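You operate a simulated robot arm through the tools that you are given. There is no shell and no other tool. Be economical: measure what you need, move in short steps, check, and stop when the job is done.

You run a simulated two-armed robot. Do the job below in one go: nothing can be reset, and whatever is moved stays where it is left.

Task
Take the blue bulb on the top of the safety locker and put it away on the lamp bench. Then put the clear bulb on the top of the safety locker away on the lamp bench. Then carry the cream tray with both arms and set it on the top of the low bench. Keep to this order. Set down upright: blue bulb, clear bulb.

The check looks at the end state, three seconds after you hand in, the way a careful person would. Anything else that was tipped, shoved, dropped, spilled or broken makes it a failure.

Robot
Two 7-joint arms with two-finger parallel grippers on one trunk, on a base that drives. Base frame: it is fixed to the floor where the robot stands at the start and does not move with it; the origin is under the middle of the robot, x ahead of it, y to its left, z up. Readings come in cm, degrees, newtons and seconds.
The left shoulder is at the start at [5, 18.7, 113.5], the right one opposite. With the tool pointing down near the work surface each hand reaches from about 10 to 66 cm from the robot's upright axis, wherever it stands, measured 20 degrees to its own side. Places, roughly: clear bulb (3x3x5 cm) [50, -10, 90]; lamp bench [-120, -70, 90]; top of the low bench [-370, -10, 70]. Payload 3.43 kg a hand.
The tool frame of a hand sits at the grasp point between the pads (the TCP): z along the fingers, y along the line on which they close. The tips reach 3 cm beyond it. The gripper opens to 9.4 cm. The fingers are 2.8 cm wide and 1 cm thick; the gripper's body (5 by 9.6 cm) begins 5.5 cm behind the TCP.
Orientation is that of the tool frame in the base frame, as [roll, pitch, yaw] about the fixed x, y, z axes, in that order (R = Rz(yaw) Ry(pitch) Rx(roll)). With the fingers straight down and closing along the base's y, the tool's x points along the base's -x, its y along +y and its z along -z.

Tools
- The arms move only by the tool send_rows. It takes "left_series", "right_series" or both (then of equal length, played together; a hand with none holds still); each is one flat list of numbers, 7 for each row, row after row: the shift along the base's x, y, z in mm, then the turn, a rotation vector about the base's x, y, z in degrees, then the closure, from 0 (fully open) to 1 (shut). In form: [tx, ty, tz, wx, wy, wz, hand, tx, ty, tz, wx, wy, wz, hand, ...]. A call has 1 to 10 rows; each row is the pose to reach, as a shift and turn from the pose commanded when the call began. Rows are played at 5 a second. More than 5 cm and 8.6 degrees between two rows, or a gripper value outside its range, and nothing of the call is played. A pose out of reach is approached as far as the arm can. The call stops where the force on the tool passes 40 N (or 10 N more than at its start, if that is more) or the arm is blocked; 0.2 s more then pass. Each finger travels about 15.3 cm/s and halts on what it meets, pressing with about 29 N; the grip force reading is that of the motor and also rises with nothing between the fingers. The clock runs only during rows and for 0.2 s after the last one: add rows that repeat a pose to give the fingers time. It gives the time, the measured TCP pose, the force on the tool (base axes), the opening and the grip force at its end, in the units of the frame above (readings bear some noise), with the torque about the TCP (base axes, N m) and any sound that the robot's microphone picked up.
- Cameras (640 x 400 px; columns grow to the right, rows downward): "scene" is now at [13.24, -5.01, 130.47]; the picture's right is [-0.56, -0.83, 0.00], its down [-0.40, 0.28, -0.87] and it looks along [0.72, -0.49, -0.49] (base axes); focal length 265 px, centre (320, 200). "left" rides on the left gripper at [7.6, -1.4, -10.3] in its tool frame; the picture's right is [0.18, 0.98, 0.00], its down [-0.75, 0.14, -0.64] and it looks along [-0.63, 0.12, 0.77] (tool axes); focal length 243 px, centre (320, 200). "right" rides on the right gripper at [7.6, 1.4, -10.3] in its tool frame; the picture's right is [-0.18, 0.98, 0.00], its down [-0.75, -0.14, -0.64] and it looks along [-0.63, -0.12, 0.77] (tool axes); focal length 243 px, centre (320, 200). There is no depth. A picture from a camera that has moved, and an enlarged one, comes with that camera's place and axes in the base frame and with its lens.
- snapshot(camera): a new picture of that camera. No time passes.
- raise_lower(by): slides the trunk up (or, below 0, down) by that many cm; the arms and the scene camera ride with it, the base frame stays. It gives what a move gives, with no picture.
- roll_base(legs): drives the robot by 1 to 6 legs, each [ahead, left, turn to the left] in cm, cm and degrees, along the robot's own axes; the way and the turn of a leg run together, so that a leg with both is an arc; at most 150 cm and 180 degrees a leg. The arms and the cameras ride along, it lands a little off, and it stops where it bumps. It gives what a move gives.
- aim_head(pan, tilt): turns the head with the scene camera to pan (to the left, within 80 degrees either way) and tilt (down, from -29 to 69), counted from straight ahead of the robot. It gives what a move gives.
- enlarge(camera, box): a new picture of the part [left, top, right, bottom] of that camera's present view, enlarged. No time passes.
- job_done(): hands the job in; it is judged then, once.

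Work in short steps. Places have to be worked out from the pictures, the camera data and where the tool is seen: move nearer, look again, correct. Check each grasp and each placing, and mend what went wrong. You have 165 turns and 118 pictures in all, those below and enlarged ones among them. Open the grippers and draw the arms clear of the work before you hand the job in, unless the task says otherwise; then end with one line.

The tools are called after "Emit:" as a command line: name --argument value ..., lists and objects as JSON in quotes. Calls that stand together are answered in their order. send_rows: Moves the arms, as the interface text tells. Its arguments: {"type":"object","properties":{"left_series":{"type":"array","items":{"type":"number"}},"right_series":{"type":"array","items":{"type":"number"}}},"required":[]} The other tools are called the same way: raise_lower (by) slides the trunk up or down; roll_base (legs) drives the base; aim_head (pan, tilt) turns the head that bears the scene camera; snapshot (camera) takes a picture; enlarge (camera, box) takes an enlarged picture of a part of a camera's view; job_done () hands the job in.

At the start:

```text
time_s: 0.0
left_eef_pos: [40.26, -2.96, 113.24]
left_ee_rot: [-179.9, 0.0, -179.9]
left_contact_force: [-0.5, 0.4, 0.4]
left_ft_torque: [-0.03, -0.02, -0.02]
left_finger_gap: 9.42
left_grip_force: 0.0
right_eef_pos: [29.78, -35.84, 114.56]
right_ee_rot: [-180.0, 0.0, 180.0]
right_contact_force: [-0.3, -0.1, -0.2]
right_ft_torque: [-0.02, 0.01, 0.0]
right_finger_gap: 9.41
right_grip_force: 0.1
trunk travel left (down, up): [-35.0, 8.2]
robot x, y, heading: [-0.08, 0.16, 0.1]
head pan, tilt: [-34.3, 29.3]
```

scene: 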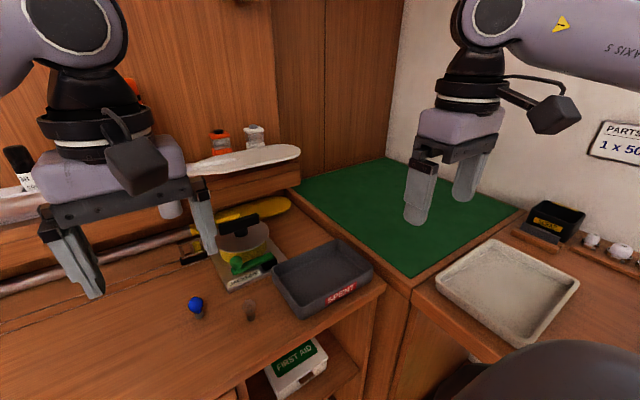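
right: 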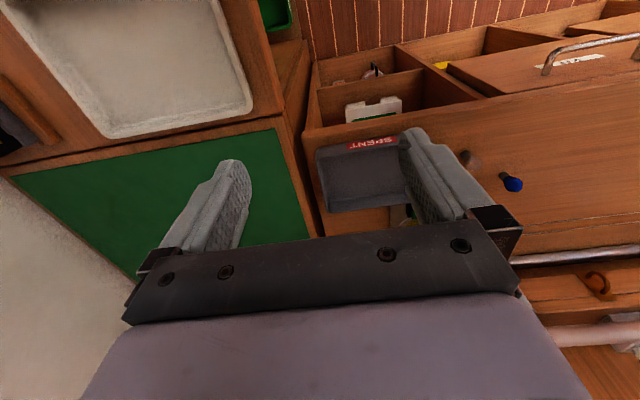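
left: 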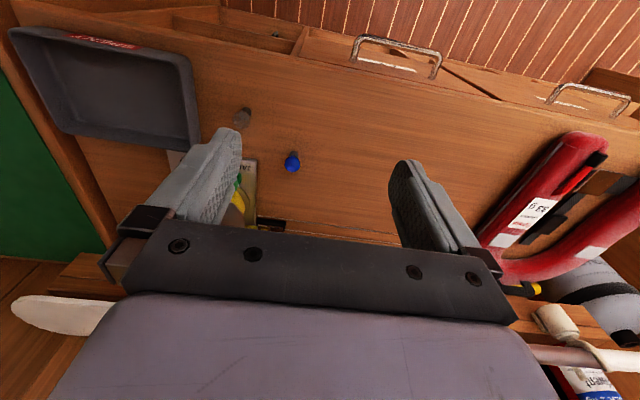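

I start with enlarged views of the bulbs and the right side of the scene, to judge how the bulbs stand.

Emit:
enlarge --camera "scene" --box '[160, 260, 320, 360]'

Emit:
enlarge --camera "left" --box '[200, 80, 360, 180]'

```text
4.00 times, centred on (240, 310) of scene
camera zoom: at [13.24, -5.01, 130.47], right [-0.56, -0.83, 0.0], down [-0.4, 0.28, -0.87], along [0.72, -0.49, -0.49], focal length 1062 px, centre (640, -240)
```

zoom: 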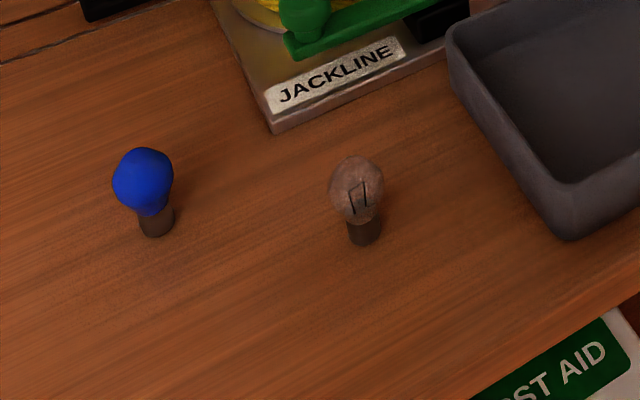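

```text
4.00 times, centred on (280, 130) of left
camera zoom: at [32.66, -4.34, 123.46], right [-0.19, 0.98, 0.0], down [0.75, 0.14, 0.64], along [0.63, 0.12, -0.77], focal length 970 px, centre (480, 480)
```

zoom: 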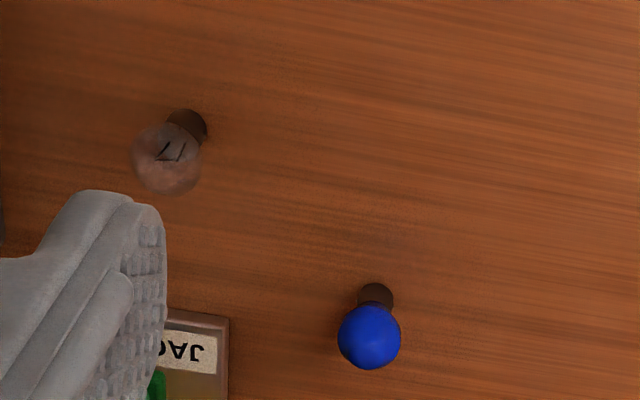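

Both bulbs stand base-down; I judge blue at about (53.6, -4.9) and clear at about (47.8, -12.7), with the globes near z 89.8. I bring the left hand above the blue bulb, partly closed.

Emit:
send_rows --left_series '[33, -5, -25, 0, 0, 0, 0.1, 67, -10, -50, 0, 0, 0, 0.2, 100, -15, -75, 0, 0, 0, 0.3, 133, -19, -110, 0, 0, 0, 0.3, 133, -19, -130, 0, 0, 0, 0.3]'

Emit:
snapshot --camera "left"

Emit:
snapshot --camera "scene"

```text
time_s: 1.2
left_eef_pos: [53.51, -4.63, 100.0]
left_ee_rot: [-179.9, 0.0, -179.9]
left_contact_force: [-0.1, -0.2, -0.1]
left_ft_torque: [-0.02, -0.05, 0.0]
left_finger_gap: 6.59
left_grip_force: 0.1
right_eef_pos: [29.8, -35.83, 114.52]
right_ee_rot: [-179.8, 0.0, 180.0]
right_contact_force: [0.6, 0.2, 0.0]
right_ft_torque: [0.02, -0.01, 0.01]
right_finger_gap: 9.4
right_grip_force: 0.1
trunk travel left (down, up): [-35.0, 8.2]
robot x, y, heading: [0.11, -0.09, 0.2]
head pan, tilt: [-34.3, 29.3]
```

```text
112 pictures are left
camera left: at [45.97, -6.04, 110.27], right [-0.19, 0.98, 0.0], down [0.75, 0.14, 0.64], along [0.63, 0.12, -0.77], focal length 243 px, centre (320, 200)
```

left: 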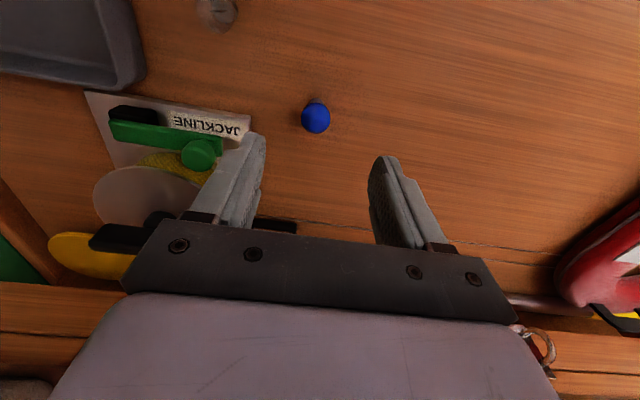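

```text
111 pictures are left
camera scene: at [13.25, -4.97, 130.47], right [-0.56, -0.83, 0.0], down [-0.4, 0.28, -0.87], along [0.72, -0.49, -0.49], focal length 265 px, centre (320, 200)
```

scene: 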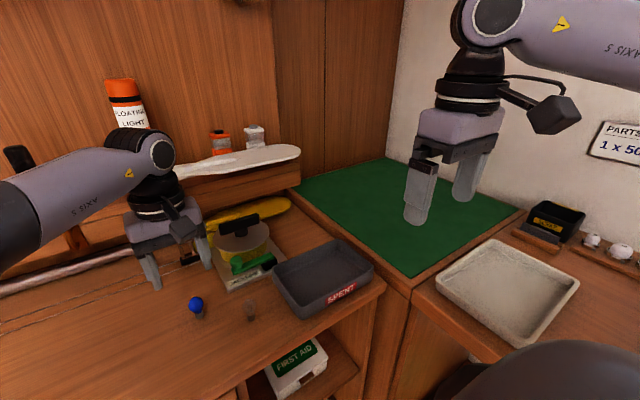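

Blue resolves again to (53.66, -4.89), in line with my first estimate. I centre on it, go down to z 90 and close gently.

Emit:
send_rows --left_series '[1.5, -2.6, -45, 0, 0, 0, 0.3, 1.5, -2.6, -85, 0, 0, 0, 0.3, 1.5, -2.6, -100, 0, 0, 0, 0.3, 1.5, -2.6, -100, 0, 0, 0, 0.6, 1.5, -2.6, -100, 0, 0, 0, 0.75, 1.5, -2.6, -100, 0, 0, 0, 0.8, 1.5, -2.6, -100, 0, 0, 0, 0.8]'

Emit:
snapshot --camera "left"

```text
time_s: 2.8
left_eef_pos: [53.71, -5.05, 90.11]
left_ee_rot: [180.0, 0.0, -180.0]
left_contact_force: [-0.9, -0.2, 0.7]
left_ft_torque: [-0.01, -0.03, -0.02]
left_finger_gap: 2.43
left_grip_force: 28.7
right_eef_pos: [29.73, -35.85, 114.54]
right_ee_rot: [-179.9, 0.0, 180.0]
right_contact_force: [0.0, 0.4, 0.1]
right_ft_torque: [-0.01, 0.02, 0.03]
right_finger_gap: 9.42
right_grip_force: 0.0
trunk travel left (down, up): [-35.0, 8.2]
robot x, y, heading: [0.12, -0.2, 0.1]
head pan, tilt: [-34.3, 29.3]
```

```text
110 pictures are left
camera left: at [46.15, -6.44, 100.34], right [-0.19, 0.98, 0.0], down [0.75, 0.14, 0.64], along [0.63, 0.12, -0.77], focal length 243 px, centre (320, 200)
```

left: 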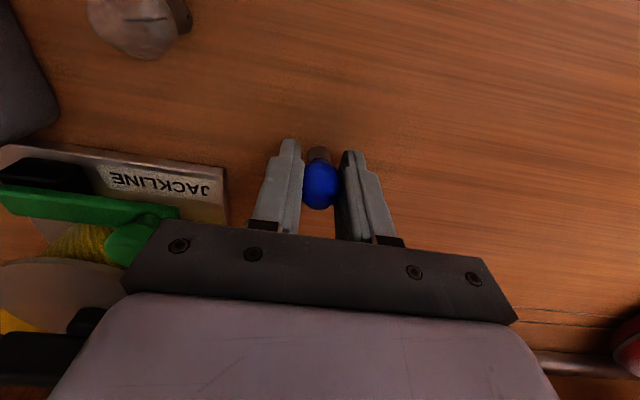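

The bulb is held at a 2.43 cm gap. I lift it straight up, pull it back a little, and check.

Emit:
send_rows --left_series '[0, 0, 40, 0, 0, 0, 0.8, 0, 0, 85, 0, 0, 0, 0.8, 0, 0, 130, 0, 0, 0, 0.8, -30, 0, 170, 0, 0, 0, 0.8, -65, 5, 200, 0, 0, 0, 0.8, -110, 10, 220, 0, 0, 0, 0.8, -150, 15, 230, 0, 0, 0, 0.8]'

Emit:
snapshot --camera "left"

Emit:
aim_head --pan -78 --tilt 25

Emit:
snapshot --camera "scene"

```text
time_s: 4.4
left_eef_pos: [38.68, -3.61, 113.55]
left_ee_rot: [-180.0, -0.1, -179.8]
left_contact_force: [0.2, -0.6, -0.5]
left_ft_torque: [-0.01, -0.02, 0.0]
left_finger_gap: 2.44
left_grip_force: 28.9
right_eef_pos: [29.7, -35.75, 114.52]
right_ee_rot: [-179.9, 0.1, 180.0]
right_contact_force: [0.5, 0.1, -0.5]
right_ft_torque: [0.0, 0.04, -0.01]
right_finger_gap: 9.38
right_grip_force: 0.1
trunk travel left (down, up): [-35.0, 8.2]
robot x, y, heading: [-0.18, -0.18, -0.3]
head pan, tilt: [-34.3, 29.3]
```

```text
109 pictures are left
camera left: at [31.09, -4.96, 123.65], right [-0.19, 0.98, 0.0], down [0.75, 0.14, 0.64], along [0.63, 0.12, -0.77], focal length 243 px, centre (320, 200)
```

left: 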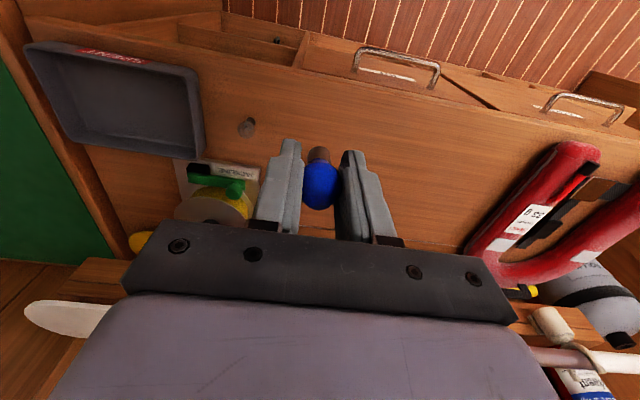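

```text
time_s: 5.5
left_eef_pos: [38.81, -3.62, 113.32]
left_ee_rot: [-180.0, 0.1, -179.9]
left_contact_force: [-0.6, 0.2, -1.2]
left_ft_torque: [-0.01, -0.01, -0.01]
left_finger_gap: 2.44
left_grip_force: 28.8
right_eef_pos: [29.75, -35.81, 114.6]
right_ee_rot: [179.9, 0.0, 179.8]
right_contact_force: [0.0, 0.3, 0.2]
right_ft_torque: [0.0, -0.01, -0.02]
right_finger_gap: 9.4
right_grip_force: 0.0
trunk travel left (down, up): [-35.0, 8.2]
robot x, y, heading: [-0.31, 0.01, -0.2]
head pan, tilt: [-78.0, 25.0]
```

```text
108 pictures are left
camera scene: at [7.66, -8.91, 131.16], right [-0.98, -0.21, 0.0], down [-0.09, 0.41, -0.91], along [0.19, -0.89, -0.42], focal length 265 px, centre (320, 200)
```

scene: 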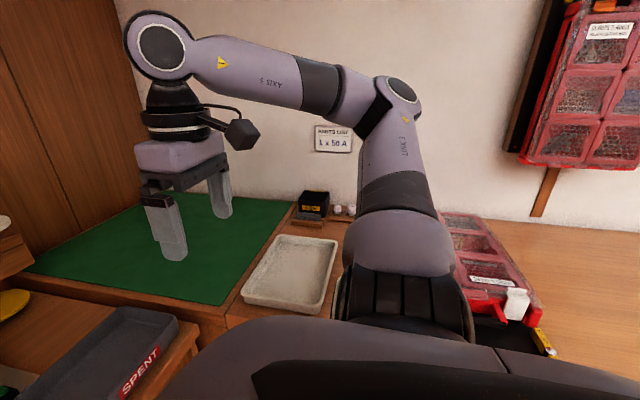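

The bulb hangs upright in the hand. Before driving I look to the left side too.

Emit:
aim_head --pan 75 --tilt 25

Emit:
snapshot --camera "scene"

```text
time_s: 7.9
left_eef_pos: [38.69, -3.53, 113.29]
left_ee_rot: [-179.9, 0.0, -179.8]
left_contact_force: [0.3, 0.4, -0.1]
left_ft_torque: [0.01, 0.0, 0.02]
left_finger_gap: 2.44
left_grip_force: 28.4
right_eef_pos: [29.63, -35.85, 114.56]
right_ee_rot: [-179.9, 0.0, 180.0]
right_contact_force: [0.1, 0.4, 0.1]
right_ft_torque: [-0.02, 0.06, 0.01]
right_finger_gap: 9.4
right_grip_force: 0.1
trunk travel left (down, up): [-35.0, 8.2]
robot x, y, heading: [-0.0, -0.17, -0.0]
head pan, tilt: [75.0, 25.0]
```

```text
107 pictures are left
camera scene: at [8.13, 9.0, 131.16], right [0.97, -0.26, 0.0], down [-0.11, -0.41, -0.91], along [0.23, 0.88, -0.42], focal length 265 px, centre (320, 200)
```

scene: 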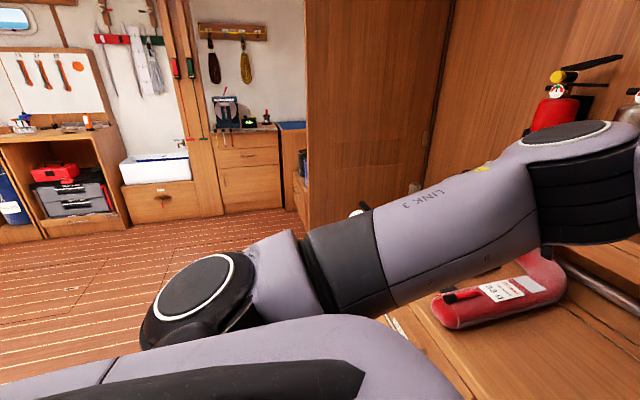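

Left and behind-left is open floor. I back away and sideways from the locker, then turn right partway and look toward the lamp bench.

Emit:
roll_base --legs '[[-35, 25, 0], [0, 0, -60]]'

Emit:
aim_head --pan -50 --tilt 22

Emit:
snapshot --camera "scene"

```text
time_s: 13.2
left_eef_pos: [-19.52, -10.52, 113.28]
left_ee_rot: [179.9, 0.0, 119.2]
left_contact_force: [-0.3, 0.0, -0.4]
left_ft_torque: [0.02, 0.04, 0.03]
left_finger_gap: 2.44
left_grip_force: 28.7
right_eef_pos: [-52.1, -18.32, 114.56]
right_ee_rot: [-180.0, 0.0, 119.2]
right_contact_force: [-0.3, 0.3, -0.9]
right_ft_torque: [-0.01, 0.01, -0.02]
right_finger_gap: 9.37
right_grip_force: 0.1
trunk travel left (down, up): [-35.0, 8.2]
robot x, y, heading: [-35.54, 25.16, -60.7]
head pan, tilt: [75.0, 25.0]
```

```text
time_s: 15.3
left_eef_pos: [-19.69, -10.58, 113.29]
left_ee_rot: [-179.9, 0.0, 119.2]
left_contact_force: [0.1, 0.1, 0.1]
left_ft_torque: [-0.01, 0.0, 0.02]
left_finger_gap: 2.43
left_grip_force: 29.2
right_eef_pos: [-52.2, -18.36, 114.54]
right_ee_rot: [-179.9, 0.0, 119.1]
right_contact_force: [-0.1, -0.3, 0.7]
right_ft_torque: [-0.02, 0.0, -0.02]
right_finger_gap: 9.4
right_grip_force: 0.1
trunk travel left (down, up): [-35.0, 8.2]
robot x, y, heading: [-35.08, 24.96, -60.9]
head pan, tilt: [-50.0, 22.0]
```

```text
106 pictures are left
camera scene: at [-35.89, 11.3, 131.64], right [-0.93, 0.36, 0.0], down [0.13, 0.35, -0.93], along [-0.33, -0.87, -0.37], focal length 265 px, centre (320, 200)
```

scene: 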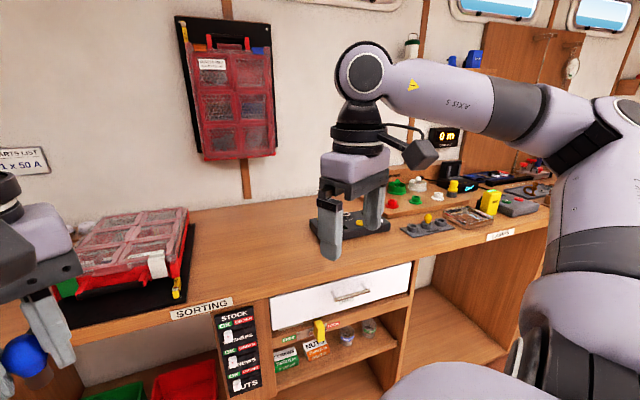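

The section labelled LAMPS lies around x -125, front edge y about -44. I turn to face the bench and drive along it.

Emit:
roll_base --legs '[[0, 0, -29], [0, -75, 0]]'

Emit:
aim_head --pan 0 --tilt 32

Emit:
snapshot --camera "scene"

```text
time_s: 20.8
left_eef_pos: [-115.32, -13.35, 113.26]
left_ee_rot: [-179.9, 0.0, 89.7]
left_contact_force: [-0.6, 0.6, -0.6]
left_ft_torque: [0.02, -0.02, 0.02]
left_finger_gap: 2.44
left_grip_force: 29.2
right_eef_pos: [-147.49, -4.2, 114.61]
right_ee_rot: [-180.0, -0.1, 89.7]
right_contact_force: [0.3, 0.3, 0.4]
right_ft_torque: [-0.04, 0.03, 0.02]
right_finger_gap: 9.38
right_grip_force: 0.1
trunk travel left (down, up): [-35.0, 8.2]
robot x, y, heading: [-111.61, 25.32, -90.6]
head pan, tilt: [-50.0, 22.0]
```

```text
time_s: 22.0
left_eef_pos: [-115.34, -13.33, 113.34]
left_ee_rot: [-179.9, 0.0, 89.5]
left_contact_force: [0.3, -0.7, 0.2]
left_ft_torque: [-0.03, 0.0, 0.0]
left_finger_gap: 2.42
left_grip_force: 28.8
right_eef_pos: [-147.5, -4.12, 114.55]
right_ee_rot: [-179.9, 0.0, 89.6]
right_contact_force: [-0.3, 0.3, 0.4]
right_ft_torque: [0.01, 0.0, 0.01]
right_finger_gap: 9.4
right_grip_force: 0.1
trunk travel left (down, up): [-35.0, 8.2]
robot x, y, heading: [-111.42, 25.61, -90.3]
head pan, tilt: [0.0, 32.0]
```

```text
105 pictures are left
camera scene: at [-111.68, 10.61, 130.05], right [-1.0, 0.01, 0.0], down [0.0, 0.53, -0.85], along [-0.01, -0.85, -0.53], focal length 265 px, centre (320, 200)
```

scene: 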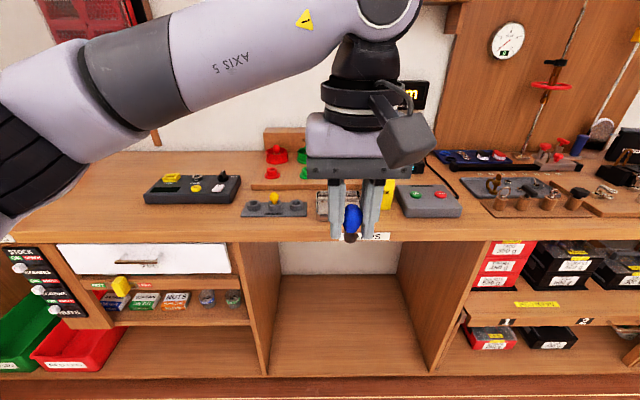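

The lamp bench is straight ahead, but my hand hides part of it. I enlarge the view there.

Emit:
enlarge --camera "scene" --box '[130, 130, 330, 255]'

Emit:
enlarge --camera "scene" --box '[300, 130, 500, 255]'

```text
3.20 times, centred on (230, 192) of scene
camera zoom: at [-111.68, 10.61, 130.05], right [-1.0, 0.01, 0.0], down [0.0, 0.53, -0.85], along [-0.01, -0.85, -0.53], focal length 849 px, centre (608, 224)
```

zoom: 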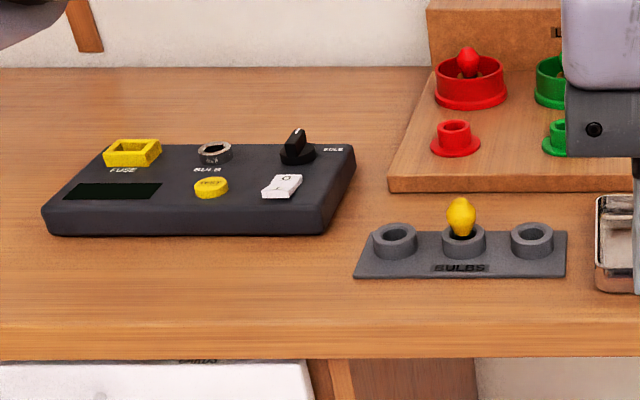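

```text
3.20 times, centred on (400, 192) of scene
camera zoom: at [-111.68, 10.61, 130.05], right [-1.0, 0.01, 0.0], down [0.0, 0.53, -0.85], along [-0.01, -0.85, -0.53], focal length 849 px, centre (64, 224)
```

zoom: 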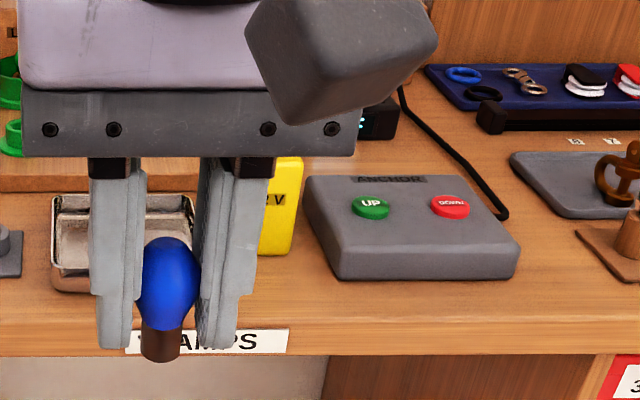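

There is a BULBS rack with a free cup on either side of a yellow bulb. I shift the hand aside to see the whole bench first.

Emit:
send_rows --left_series '[45, 0, 0, 0, 0, 0, 0.8, 90, 0, 10, 0, 0, 0, 0.8, 135, 10, 20, 0, 0, 0, 0.8, 180, 20, 30, 0, 0, 0, 0.8, 220, 20, 40, 0, 0, 0, 0.8]'

Emit:
enlarge --camera "scene" --box '[220, 110, 460, 260]'

```text
time_s: 23.2
left_eef_pos: [-93.13, -11.29, 117.39]
left_ee_rot: [-179.9, 0.0, 89.6]
left_contact_force: [0.0, -0.5, 0.1]
left_ft_torque: [-0.02, 0.01, -0.06]
left_finger_gap: 2.42
left_grip_force: 28.7
right_eef_pos: [-147.33, -4.14, 114.63]
right_ee_rot: [-179.9, 0.0, 89.6]
right_contact_force: [0.9, -0.7, -0.4]
right_ft_torque: [0.02, 0.04, 0.0]
right_finger_gap: 9.41
right_grip_force: 0.1
trunk travel left (down, up): [-35.0, 8.2]
robot x, y, heading: [-111.55, 25.13, -90.5]
head pan, tilt: [0.0, 32.0]
```

```text
2.67 times, centred on (340, 185) of scene
camera zoom: at [-111.61, 10.65, 130.05], right [-1.0, 0.01, 0.0], down [0.0, 0.53, -0.85], along [-0.01, -0.85, -0.53], focal length 708 px, centre (267, 240)
```

zoom: 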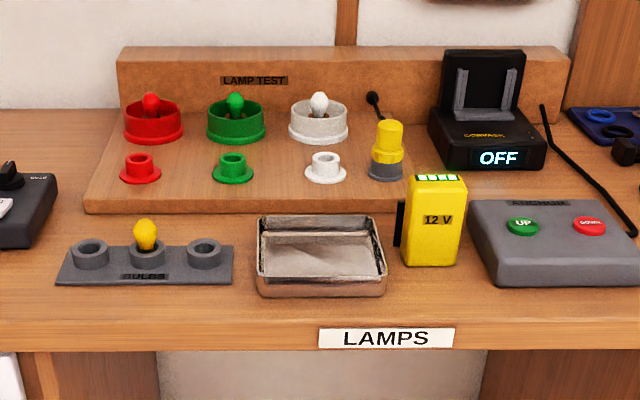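

The BULBS cups are the right home: outer cups at about (-92.7, -54.9) and (-105.3, -54.7). I drive up to the bench so both come within reach.

Emit:
roll_base --legs '[[24, 0, 0]]'

Emit:
aim_head --pan 15 --tilt 42

Emit:
snapshot --camera "scene"

Emit:
snapshot --camera "left"

```text
time_s: 25.0
left_eef_pos: [-93.48, -35.2, 117.34]
left_ee_rot: [-179.8, 0.0, 89.6]
left_contact_force: [-0.6, -0.1, 0.4]
left_ft_torque: [0.02, -0.01, 0.02]
left_finger_gap: 2.4
left_grip_force: 28.6
right_eef_pos: [-147.68, -27.91, 114.49]
right_ee_rot: [-180.0, 0.0, 89.6]
right_contact_force: [0.1, 0.0, -0.6]
right_ft_torque: [0.01, -0.02, 0.01]
right_finger_gap: 9.42
right_grip_force: 0.1
trunk travel left (down, up): [-35.0, 8.2]
robot x, y, heading: [-111.44, 1.22, -90.5]
head pan, tilt: [0.0, 32.0]
```

```text
time_s: 25.7
left_eef_pos: [-93.52, -35.06, 117.35]
left_ee_rot: [-179.9, 0.0, 89.5]
left_contact_force: [-1.0, -0.4, 0.5]
left_ft_torque: [0.01, -0.03, 0.01]
left_finger_gap: 2.39
left_grip_force: 29.3
right_eef_pos: [-147.69, -27.87, 114.59]
right_ee_rot: [-179.9, 0.1, 89.6]
right_contact_force: [0.5, -0.3, 0.5]
right_ft_torque: [0.03, 0.05, 0.0]
right_finger_gap: 9.38
right_grip_force: 0.1
trunk travel left (down, up): [-35.0, 8.2]
robot x, y, heading: [-111.64, 1.46, -90.3]
head pan, tilt: [15.0, 42.0]
```

```text
101 pictures are left
camera scene: at [-109.7, -12.3, 128.54], right [-0.97, -0.25, 0.0], down [-0.17, 0.65, -0.74], along [0.19, -0.72, -0.67], focal length 265 px, centre (320, 200)
```

scene: 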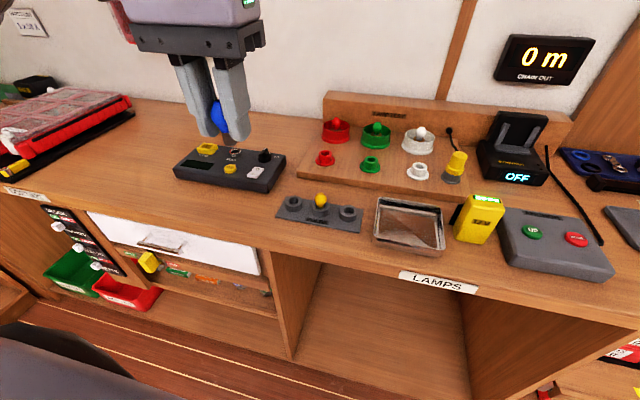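

```text
100 pictures are left
camera left: at [-94.74, -27.46, 127.67], right [0.98, 0.18, 0.0], down [0.14, -0.75, 0.64], along [0.11, -0.63, -0.77], focal length 243 px, centre (320, 200)
```

left: 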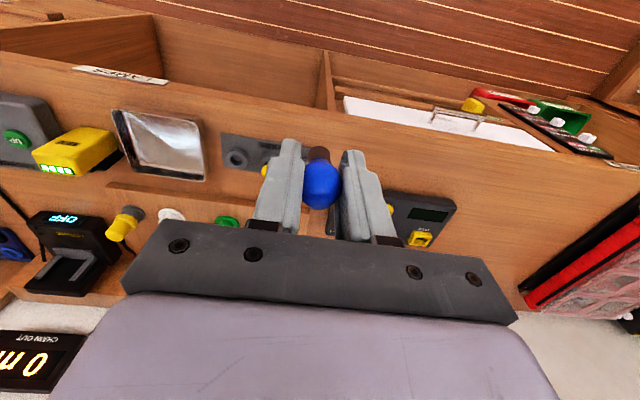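

I enlarge the rack for its cup sizes and positions.

Emit:
enlarge --camera "scene" --box '[260, 170, 388, 250]'

```text
5.00 times, centred on (324, 210) of scene
camera zoom: at [-109.7, -12.3, 128.54], right [-0.97, -0.25, 0.0], down [-0.17, 0.65, -0.74], along [0.19, -0.72, -0.67], focal length 1327 px, centre (300, 150)
```

zoom: 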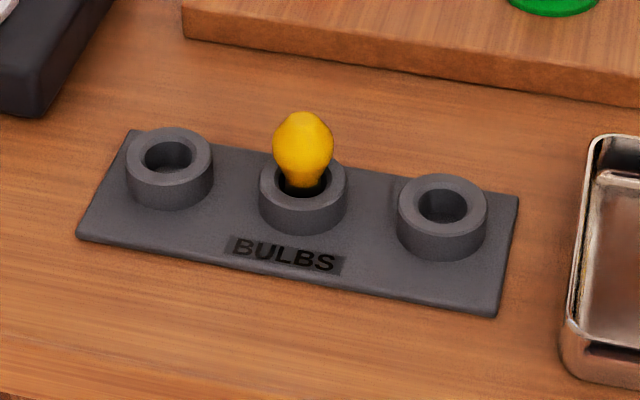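

The cup mouths triangulate to about (-93.5, -52, 90) and (-105.5, -52, 90), about 2.1 cm inside. I bring the blue bulb above the left cup and look again.

Emit:
send_rows --left_series '[0, -45, -10, 0, 0, 0, 0.8, 0, -90, -20, 0, 0, 0, 0.8, 0, -130, -40, 0, 0, 0, 0.8, 0, -160, -75, 0, 0, 0, 0.8, 0, -165, -110, 0, 0, 0, 0.8]'

Emit:
enlarge --camera "scene" --box '[240, 150, 400, 250]'

Emit:
snapshot --camera "left"

```text
time_s: 26.9
left_eef_pos: [-93.37, -51.67, 106.17]
left_ee_rot: [180.0, -0.1, 89.6]
left_contact_force: [-0.4, 0.4, -0.7]
left_ft_torque: [-0.01, 0.02, 0.02]
left_finger_gap: 2.41
left_grip_force: 28.9
right_eef_pos: [-147.71, -27.91, 114.5]
right_ee_rot: [-179.9, 0.1, 89.6]
right_contact_force: [-0.7, 0.7, -0.7]
right_ft_torque: [0.0, -0.03, 0.0]
right_finger_gap: 9.41
right_grip_force: 0.1
trunk travel left (down, up): [-35.0, 8.2]
robot x, y, heading: [-112.05, 1.65, -90.3]
head pan, tilt: [15.0, 42.0]
```

```text
4.00 times, centred on (320, 200) of scene
camera zoom: at [-109.67, -12.31, 128.53], right [-0.97, -0.25, 0.0], down [-0.17, 0.65, -0.74], along [0.19, -0.72, -0.67], focal length 1062 px, centre (320, 200)
```

zoom: 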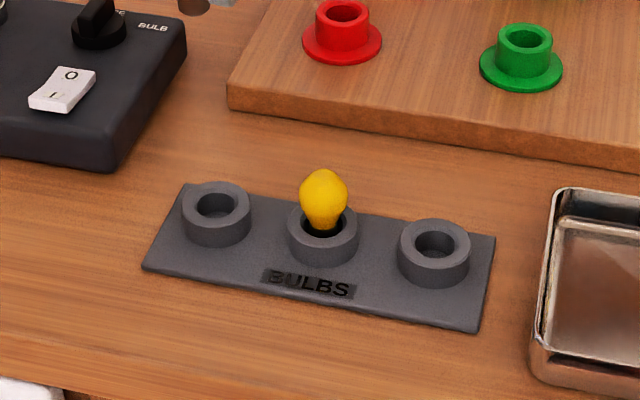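

```text
97 pictures are left
camera left: at [-94.67, -44.06, 116.49], right [0.98, 0.18, 0.0], down [0.14, -0.75, 0.64], along [0.11, -0.63, -0.77], focal length 243 px, centre (320, 200)
```

left: 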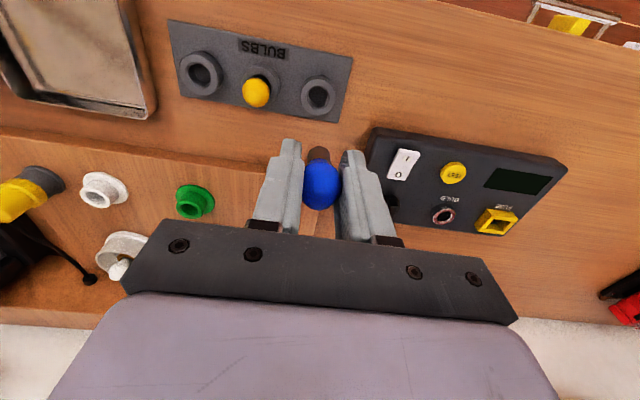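

Left cup refined to (-93.6, -52.0). I lower to just above the mouth and check the alignment.

Emit:
send_rows --left_series '[-2, -3, -40, 0, 0, 0, 0.8, -2, -3, -80, 0, 0, 0, 0.8, -2, -3, -106, 0, 0, 0, 0.8, -2, -3, -106, 0, 0, 0, 0.8]'

Emit:
enlarge --camera "scene" --box '[240, 150, 400, 250]'

Emit:
enlarge --camera "left" --box '[240, 80, 400, 180]'

```text
time_s: 27.9
left_eef_pos: [-93.5, -51.83, 95.56]
left_ee_rot: [-179.9, 0.0, 89.5]
left_contact_force: [-0.1, 0.9, 0.1]
left_ft_torque: [-0.01, 0.0, 0.01]
left_finger_gap: 2.38
left_grip_force: 28.7
right_eef_pos: [-147.72, -27.76, 114.54]
right_ee_rot: [-179.9, 0.0, 89.6]
right_contact_force: [-0.4, -0.8, 0.9]
right_ft_torque: [0.01, 0.03, -0.01]
right_finger_gap: 9.42
right_grip_force: 0.0
trunk travel left (down, up): [-35.0, 8.2]
robot x, y, heading: [-111.52, 1.43, -90.6]
head pan, tilt: [15.0, 42.0]
```

```text
4.00 times, centred on (320, 200) of scene
camera zoom: at [-109.7, -12.29, 128.53], right [-0.97, -0.25, 0.0], down [-0.17, 0.65, -0.74], along [0.19, -0.72, -0.67], focal length 1062 px, centre (320, 200)
```

zoom: 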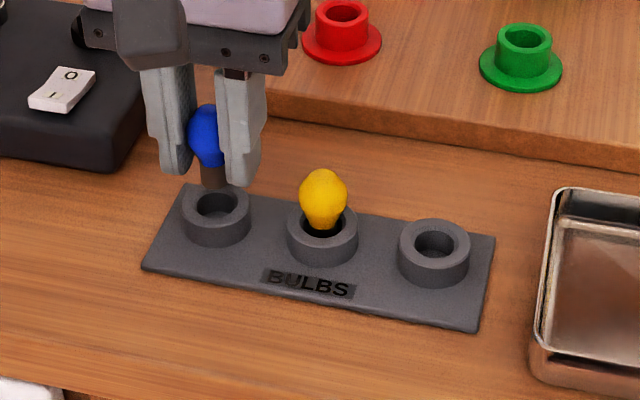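

```text
4.00 times, centred on (320, 130) of left
camera zoom: at [-94.93, -44.19, 105.81], right [0.98, 0.18, 0.0], down [0.14, -0.75, 0.64], along [0.11, -0.63, -0.77], focal length 970 px, centre (320, 480)
```

zoom: 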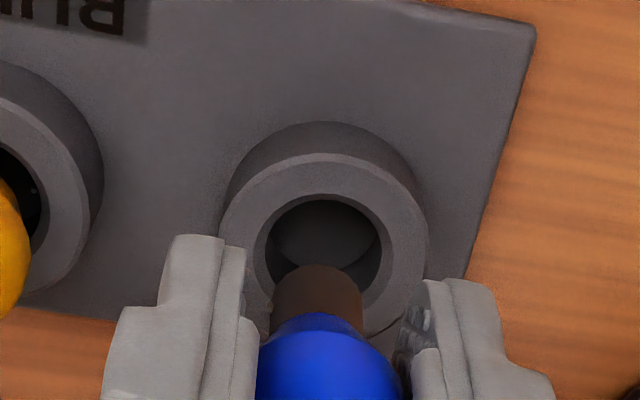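

Bulb base (-93.6, -51.9) and cup mouth (-93.5, -51.9, about 90) line up. I lower 20 mm so that the base enters the cup.

Emit:
send_rows --left_series '[0, 0, -8, 0, 0, 0, 0.8, 0, 0, -14, 0, 0, 0, 0.8, 0, 0, -20, 0, 0, 0, 0.8, 0, 0, -20, 0, 0, 0, 0.8]'

Emit:
enlarge --camera "scene" --box '[240, 150, 400, 250]'

Emit:
enlarge --camera "left" --box '[240, 80, 400, 180]'

```text
time_s: 28.9
left_eef_pos: [-93.58, -51.75, 93.64]
left_ee_rot: [180.0, 0.0, 89.6]
left_contact_force: [0.0, -0.1, -0.2]
left_ft_torque: [0.02, 0.0, 0.01]
left_finger_gap: 2.37
left_grip_force: 28.7
right_eef_pos: [-147.7, -27.83, 114.56]
right_ee_rot: [-179.9, 0.0, 89.6]
right_contact_force: [0.4, 0.2, 0.4]
right_ft_torque: [0.02, -0.01, -0.01]
right_finger_gap: 9.39
right_grip_force: 0.1
trunk travel left (down, up): [-35.0, 8.2]
robot x, y, heading: [-112.04, 1.68, -90.3]
head pan, tilt: [15.0, 42.0]
```

```text
4.00 times, centred on (320, 200) of scene
camera zoom: at [-109.7, -12.29, 128.53], right [-0.97, -0.25, 0.0], down [-0.17, 0.65, -0.74], along [0.19, -0.72, -0.67], focal length 1062 px, centre (320, 200)
```

zoom: 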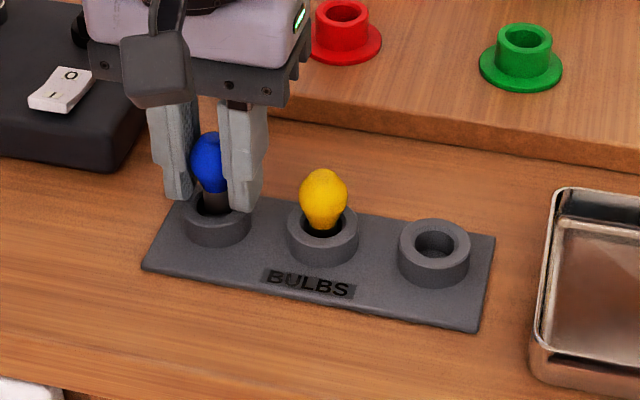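

```text
4.00 times, centred on (320, 130) of left
camera zoom: at [-94.94, -44.26, 103.99], right [0.98, 0.18, 0.0], down [0.14, -0.75, 0.64], along [0.11, -0.63, -0.77], focal length 970 px, centre (320, 480)
```

zoom: 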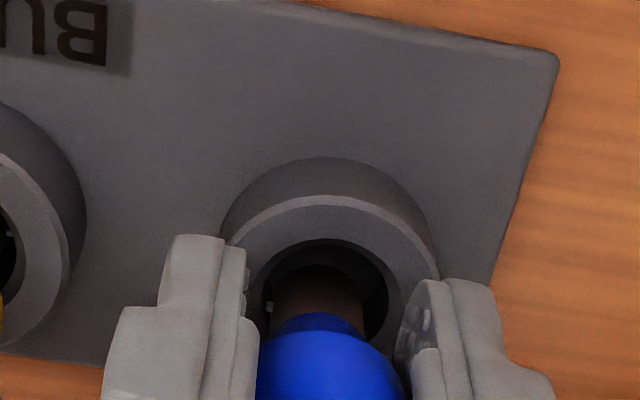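

The base is inside the mouth with no contact. I go down a little further in small steps, watching the force.

Emit:
send_rows --left_series '[0, 0, -2, 0, 0, 0, 0.8, 0, 0, -4, 0, 0, 0, 0.8, 0, 0, -6, 0, 0, 0, 0.8]'

```text
time_s: 29.7
left_eef_pos: [-93.6, -51.77, 93.09]
left_ee_rot: [-179.9, -0.1, 89.6]
left_contact_force: [-0.3, 0.4, -0.8]
left_ft_torque: [-0.03, -0.02, 0.03]
left_finger_gap: 2.39
left_grip_force: 28.6
right_eef_pos: [-147.74, -27.86, 114.52]
right_ee_rot: [-179.9, 0.1, 89.6]
right_contact_force: [-0.1, 0.3, -0.7]
right_ft_torque: [-0.01, -0.01, 0.03]
right_finger_gap: 9.41
right_grip_force: 0.0
trunk travel left (down, up): [-35.0, 8.2]
robot x, y, heading: [-111.67, 1.83, -90.5]
head pan, tilt: [15.0, 42.0]
```

Emit:
send_rows --left_series '[0, 0, -2, 0, 0, 0, 0.8, 0, 0, -4, 0, 0, 0, 0.8]'

Emit:
enlarge --camera "scene" --box '[260, 160, 340, 210]'

```text
time_s: 30.3
left_eef_pos: [-93.58, -51.8, 93.14]
left_ee_rot: [-180.0, 0.3, 89.5]
left_contact_force: [2.1, 2.4, 19.3]
left_ft_torque: [0.2, -0.3, -0.09]
left_finger_gap: 2.36
left_grip_force: 28.7
right_eef_pos: [-147.69, -27.77, 114.58]
right_ee_rot: [-180.0, 0.1, 89.6]
right_contact_force: [-0.5, 0.5, 0.4]
right_ft_torque: [-0.01, 0.01, -0.03]
right_finger_gap: 9.39
right_grip_force: 0.1
trunk travel left (down, up): [-35.0, 8.2]
robot x, y, heading: [-111.44, 1.89, -90.6]
head pan, tilt: [15.0, 42.0]
```

```text
8.00 times, centred on (300, 185) of scene
camera zoom: at [-109.74, -12.1, 128.59], right [-0.97, -0.25, 0.0], down [-0.17, 0.65, -0.74], along [0.19, -0.72, -0.67], focal length 2124 px, centre (480, 320)
```

zoom: 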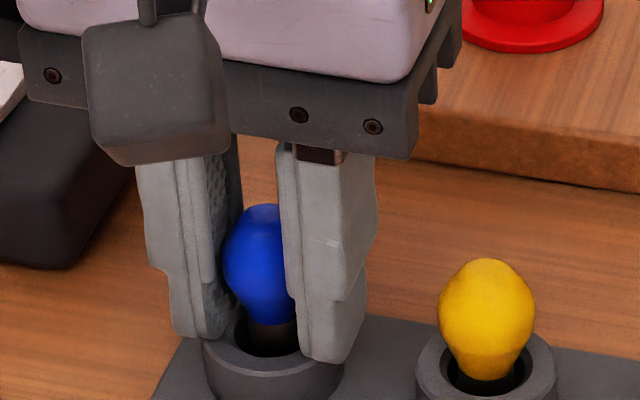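

The fingertips have reached the cup rim (19 N), with the base about 1 cm in. I ease off, then open slightly so that the bulb settles between cup and fingers.

Emit:
send_rows --left_series '[0, 0, 5, 0, 0, 0, 0.8, 0, 0, 5, 0, 0, 0, 0.72, 0, 0, 5, 0, 0, 0, 0.68, 0, 0, 5, 0, 0, 0, 0.66, 0, 0, 5, 0, 0, 0, 0.66]'

Emit:
enlarge --camera "scene" --box '[260, 160, 340, 210]'

Emit:
enlarge --camera "left" --box '[240, 100, 400, 200]'

```text
time_s: 31.5
left_eef_pos: [-93.56, -51.95, 93.39]
left_ee_rot: [-179.9, 0.0, 89.7]
left_contact_force: [0.0, -0.4, -0.3]
left_ft_torque: [0.02, -0.02, -0.02]
left_finger_gap: 3.18
left_grip_force: 0.0
right_eef_pos: [-147.73, -27.97, 114.55]
right_ee_rot: [-179.9, 0.0, 89.5]
right_contact_force: [0.5, -0.2, -0.3]
right_ft_torque: [-0.02, -0.01, 0.05]
right_finger_gap: 9.41
right_grip_force: 0.1
trunk travel left (down, up): [-35.0, 8.2]
robot x, y, heading: [-111.39, 1.76, -90.7]
head pan, tilt: [15.0, 42.0]
```

```text
8.00 times, centred on (300, 185) of scene
camera zoom: at [-109.7, -12.29, 128.53], right [-0.97, -0.25, 0.0], down [-0.17, 0.65, -0.74], along [0.19, -0.72, -0.67], focal length 2124 px, centre (480, 320)
```

zoom: 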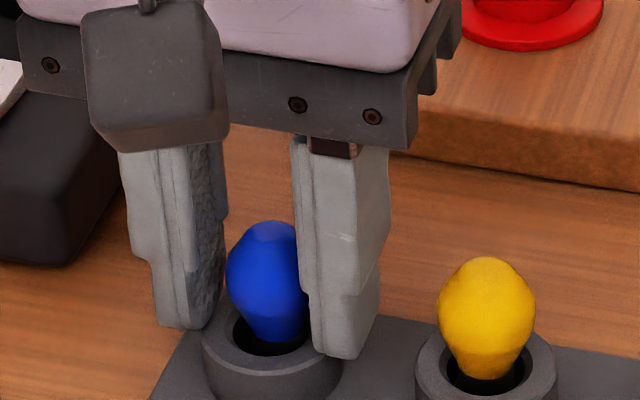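

```text
4.00 times, centred on (320, 150) of left
camera zoom: at [-94.89, -44.29, 103.56], right [0.98, 0.18, 0.0], down [0.14, -0.75, 0.64], along [0.11, -0.63, -0.77], focal length 970 px, centre (320, 400)
```

zoom: 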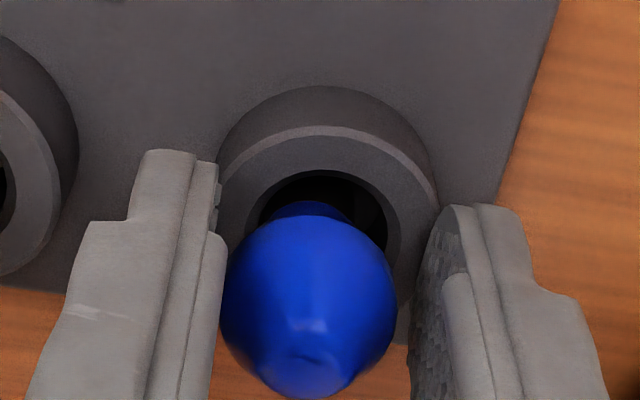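

The bulb has dropped in and stands like its yellow neighbour. I raise the hand straight up and away.

Emit:
send_rows --left_series '[0, 0, 0, 0, 0, 0, 0.62, 0, 0, 20, 0, 0, 0, 0.62, 0, 0, 45, 0, 0, 0, 0.62, 0, 0, 90, 0, 0, 0, 0.62, 0, 35, 125, 0, 0, 0, 0.62, 0, 80, 145, 0, 0, 0, 0.62, 0, 125, 165, 0, 0, 0, 0.62, 0, 165, 190, 0, 0, 0, 0.62, -20, 200, 210, 0, 0, 0, 0.62]'

Emit:
enlarge --camera "scene" --box '[240, 150, 400, 250]'

```text
time_s: 33.5
left_eef_pos: [-95.51, -31.73, 114.3]
left_ee_rot: [179.9, 0.0, 89.7]
left_contact_force: [-0.4, 0.5, 0.6]
left_ft_torque: [-0.01, -0.04, 0.0]
left_finger_gap: 3.56
left_grip_force: 0.1
right_eef_pos: [-147.85, -27.73, 114.36]
right_ee_rot: [-180.0, 0.1, 89.6]
right_contact_force: [0.2, -0.4, -0.3]
right_ft_torque: [0.0, -0.03, -0.02]
right_finger_gap: 9.4
right_grip_force: 0.1
trunk travel left (down, up): [-35.0, 8.2]
robot x, y, heading: [-111.67, 1.76, -90.6]
head pan, tilt: [15.0, 42.0]
```

```text
4.00 times, centred on (320, 200) of scene
camera zoom: at [-109.76, -12.27, 128.53], right [-0.97, -0.25, 0.0], down [-0.17, 0.65, -0.74], along [0.19, -0.72, -0.67], focal length 1062 px, centre (320, 200)
```

zoom: 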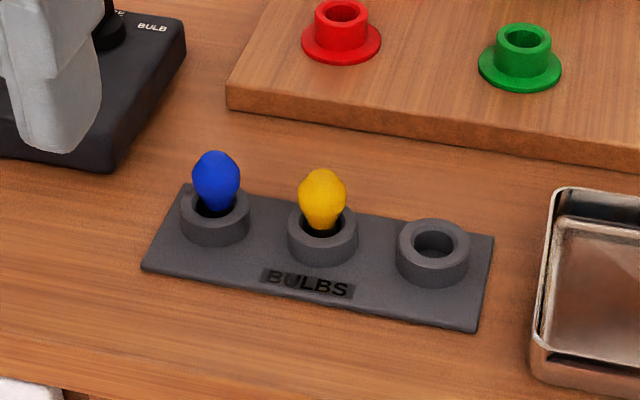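

Blue sits upright in its cup. I raise nothing more and drive back toward the locker by the same way.

Emit:
roll_base --legs '[[-24, 0, 0], [0, 75, 0], [0, 0, 90.6]]'

Emit:
aim_head --pan -34 --tilt 30

Emit:
snapshot --camera "scene"

```text
time_s: 42.9
left_eef_pos: [-3.18, 40.93, 114.23]
left_ee_rot: [-179.8, 0.1, -179.6]
left_contact_force: [0.5, 0.5, 0.0]
left_ft_torque: [-0.01, -0.01, 0.04]
left_finger_gap: 3.57
left_grip_force: 0.0
right_eef_pos: [-6.53, -11.33, 114.57]
right_ee_rot: [-179.8, 0.1, -179.7]
right_contact_force: [-0.2, 0.2, 0.8]
right_ft_torque: [-0.01, 0.01, 0.0]
right_finger_gap: 9.39
right_grip_force: 0.1
trunk travel left (down, up): [-35.0, 8.2]
robot x, y, heading: [-36.4, 24.27, 0.4]
head pan, tilt: [15.0, 42.0]
```

```text
time_s: 44.0
left_eef_pos: [-3.19, 41.06, 114.22]
left_ee_rot: [-180.0, -0.1, -179.6]
left_contact_force: [-0.3, -1.3, 0.0]
left_ft_torque: [0.03, -0.01, 0.01]
left_finger_gap: 3.59
left_grip_force: 0.1
right_eef_pos: [-6.46, -11.24, 114.55]
right_ee_rot: [-179.9, 0.1, -179.7]
right_contact_force: [0.1, -0.3, 0.4]
right_ft_torque: [0.01, 0.01, 0.03]
right_finger_gap: 9.4
right_grip_force: 0.1
trunk travel left (down, up): [-35.0, 8.2]
robot x, y, heading: [-36.11, 24.26, 0.1]
head pan, tilt: [-34.0, 30.0]
```

```text
88 pictures are left
camera scene: at [-23.1, 19.52, 130.36], right [-0.55, -0.83, 0.0], down [-0.42, 0.28, -0.87], along [0.72, -0.48, -0.5], focal length 265 px, centre (320, 200)
```

scene: 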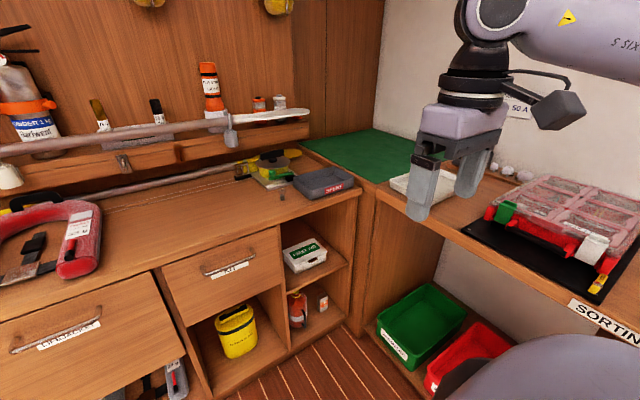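

The way is clear. I drive back to the start position in front of the locker.

Emit:
roll_base --legs '[[36, -24, 0]]'

Emit:
enlarge --camera "scene" --box '[160, 220, 400, 370]'

Emit:
snapshot --camera "right"

```text
time_s: 46.7
left_eef_pos: [33.19, 17.21, 114.23]
left_ee_rot: [179.9, 0.0, -179.6]
left_contact_force: [-0.2, -0.5, -0.2]
left_ft_torque: [0.04, 0.03, 0.0]
left_finger_gap: 3.56
left_grip_force: 0.1
right_eef_pos: [29.94, -35.11, 114.52]
right_ee_rot: [-179.9, 0.0, -179.6]
right_contact_force: [-0.9, -1.0, -0.6]
right_ft_torque: [0.02, -0.02, -0.02]
right_finger_gap: 9.4
right_grip_force: 0.0
trunk travel left (down, up): [-35.0, 8.2]
robot x, y, heading: [-0.14, 0.66, 0.3]
head pan, tilt: [-34.0, 30.0]
```

```text
2.67 times, centred on (280, 295) of scene
camera zoom: at [13.33, -4.33, 130.35], right [-0.56, -0.83, 0.0], down [-0.42, 0.28, -0.87], along [0.72, -0.48, -0.5], focal length 708 px, centre (427, -53)
```

zoom: 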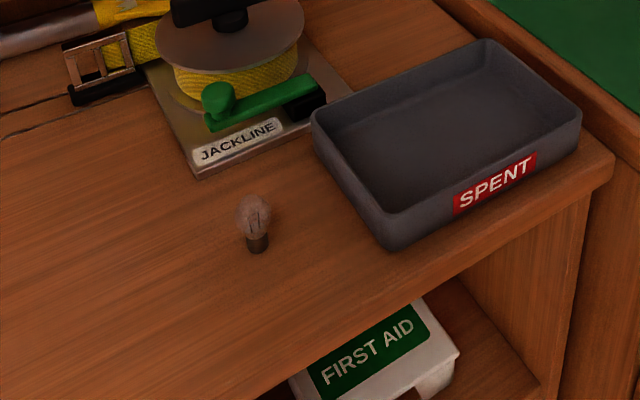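

```text
86 pictures are left
camera right: at [22.35, -33.84, 124.85], right [0.18, 0.98, 0.0], down [0.75, -0.14, 0.64], along [0.63, -0.12, -0.77], focal length 243 px, centre (320, 200)
```

right: 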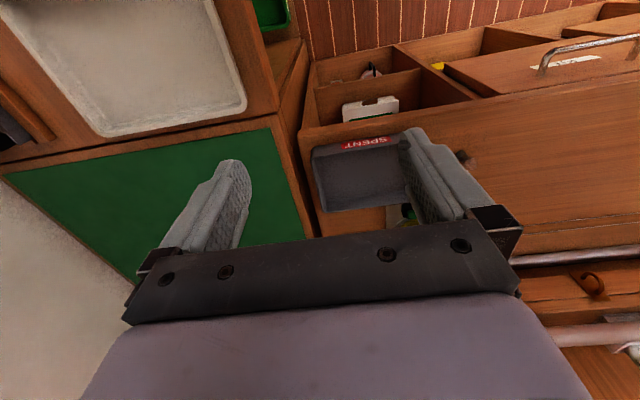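

Clear bulb confirmed at about (47.7, -12.6). I bring the right hand above it, narrowing the gap on the way.

Emit:
send_rows --right_series '[28, 36, 0, 0, 0, 0, 0.1, 56, 72, 0, 0, 0, 0, 0.2, 84, 108, 0, 0, 0, 0, 0.3, 112, 144, 0, 0, 0, 0, 0.4, 140, 180, -10, 0, 0, 0, 0.4, 165, 210, -40, 0, 0, 0, 0.4, 177, 225, -80, 0, 0, 0, 0.4, 177, 225, -120, 0, 0, 0, 0.4]'

Emit:
snapshot --camera "right"

Emit:
snapshot --camera "scene"

```text
time_s: 48.5
left_eef_pos: [33.21, 17.22, 114.3]
left_ee_rot: [-179.9, 0.0, -179.6]
left_contact_force: [0.3, -0.5, -0.3]
left_ft_torque: [0.03, -0.02, -0.02]
left_finger_gap: 3.56
left_grip_force: 0.0
right_eef_pos: [45.74, -15.5, 103.08]
right_ee_rot: [179.9, 0.0, -179.7]
right_contact_force: [-0.2, 0.2, -0.6]
right_ft_torque: [0.02, -0.01, -0.02]
right_finger_gap: 5.62
right_grip_force: 0.1
right hand out of reach, approached as far as the arm can: row 6, 7, 8
trunk travel left (down, up): [-35.0, 8.2]
robot x, y, heading: [0.3, 0.35, 0.1]
head pan, tilt: [-34.0, 30.0]
```

```text
85 pictures are left
camera right: at [38.08, -14.18, 113.44], right [0.18, 0.98, 0.0], down [0.75, -0.14, 0.64], along [0.63, -0.11, -0.77], focal length 243 px, centre (320, 200)
```

right: 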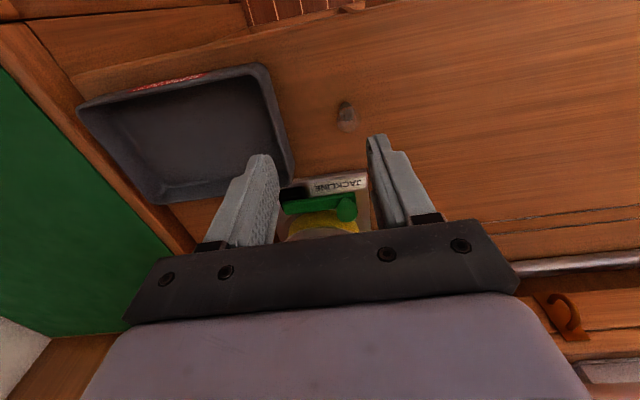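

```text
84 pictures are left
camera scene: at [13.27, -4.31, 130.37], right [-0.56, -0.83, 0.0], down [-0.42, 0.28, -0.87], along [0.72, -0.48, -0.5], focal length 265 px, centre (320, 200)
```

scene: 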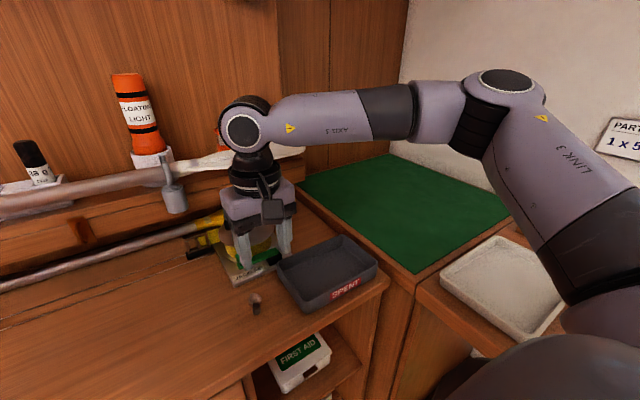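

The right arm runs out of reach so far toward the middle. I raise it and shift the base 10 cm left, so the bulb lies further to its own side.

Emit:
send_rows --right_series '[-10, -5, 40, 0, 0, 0, 0.4, -30, -10, 80, 0, 0, 0, 0.4]'

Emit:
roll_base --legs '[[0, 10, 0]]'

Emit:
snapshot --camera "right"

```text
time_s: 49.1
left_eef_pos: [33.16, 17.28, 114.34]
left_ee_rot: [-179.9, 0.0, -179.6]
left_contact_force: [-0.7, -0.5, 0.2]
left_ft_torque: [-0.03, 0.0, 0.02]
left_finger_gap: 3.57
left_grip_force: 0.2
right_eef_pos: [42.72, -16.56, 111.01]
right_ee_rot: [-179.9, 0.0, -179.6]
right_contact_force: [0.9, 0.7, -0.7]
right_ft_torque: [0.0, -0.02, -0.01]
right_finger_gap: 5.62
right_grip_force: 0.0
trunk travel left (down, up): [-35.0, 8.2]
robot x, y, heading: [0.4, 0.5, 0.6]
head pan, tilt: [-34.0, 30.0]
```

```text
time_s: 50.2
left_eef_pos: [33.12, 27.2, 114.11]
left_ee_rot: [-179.9, 0.0, -179.6]
left_contact_force: [0.4, -0.4, 0.2]
left_ft_torque: [-0.06, 0.01, 0.0]
left_finger_gap: 3.57
left_grip_force: 0.1
right_eef_pos: [42.71, -6.59, 111.01]
right_ee_rot: [-179.9, 0.0, -179.8]
right_contact_force: [0.6, 0.5, -0.9]
right_ft_torque: [-0.04, -0.03, 0.0]
right_finger_gap: 5.67
right_grip_force: 0.0
trunk travel left (down, up): [-35.0, 8.2]
robot x, y, heading: [0.11, 10.52, 0.2]
head pan, tilt: [-34.0, 30.0]
```

```text
83 pictures are left
camera right: at [35.16, -5.35, 121.34], right [0.18, 0.98, 0.0], down [0.75, -0.14, 0.64], along [0.63, -0.12, -0.77], focal length 243 px, centre (320, 200)
```

right: 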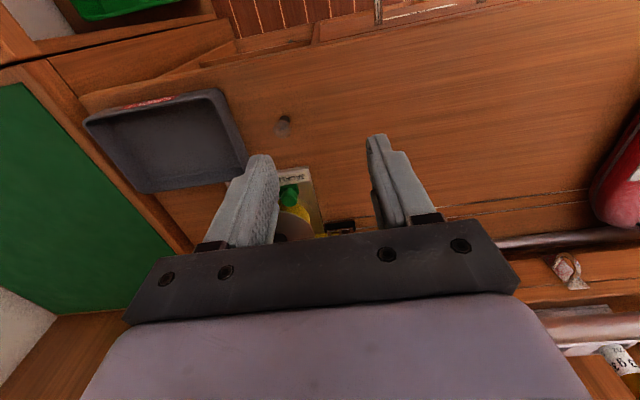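

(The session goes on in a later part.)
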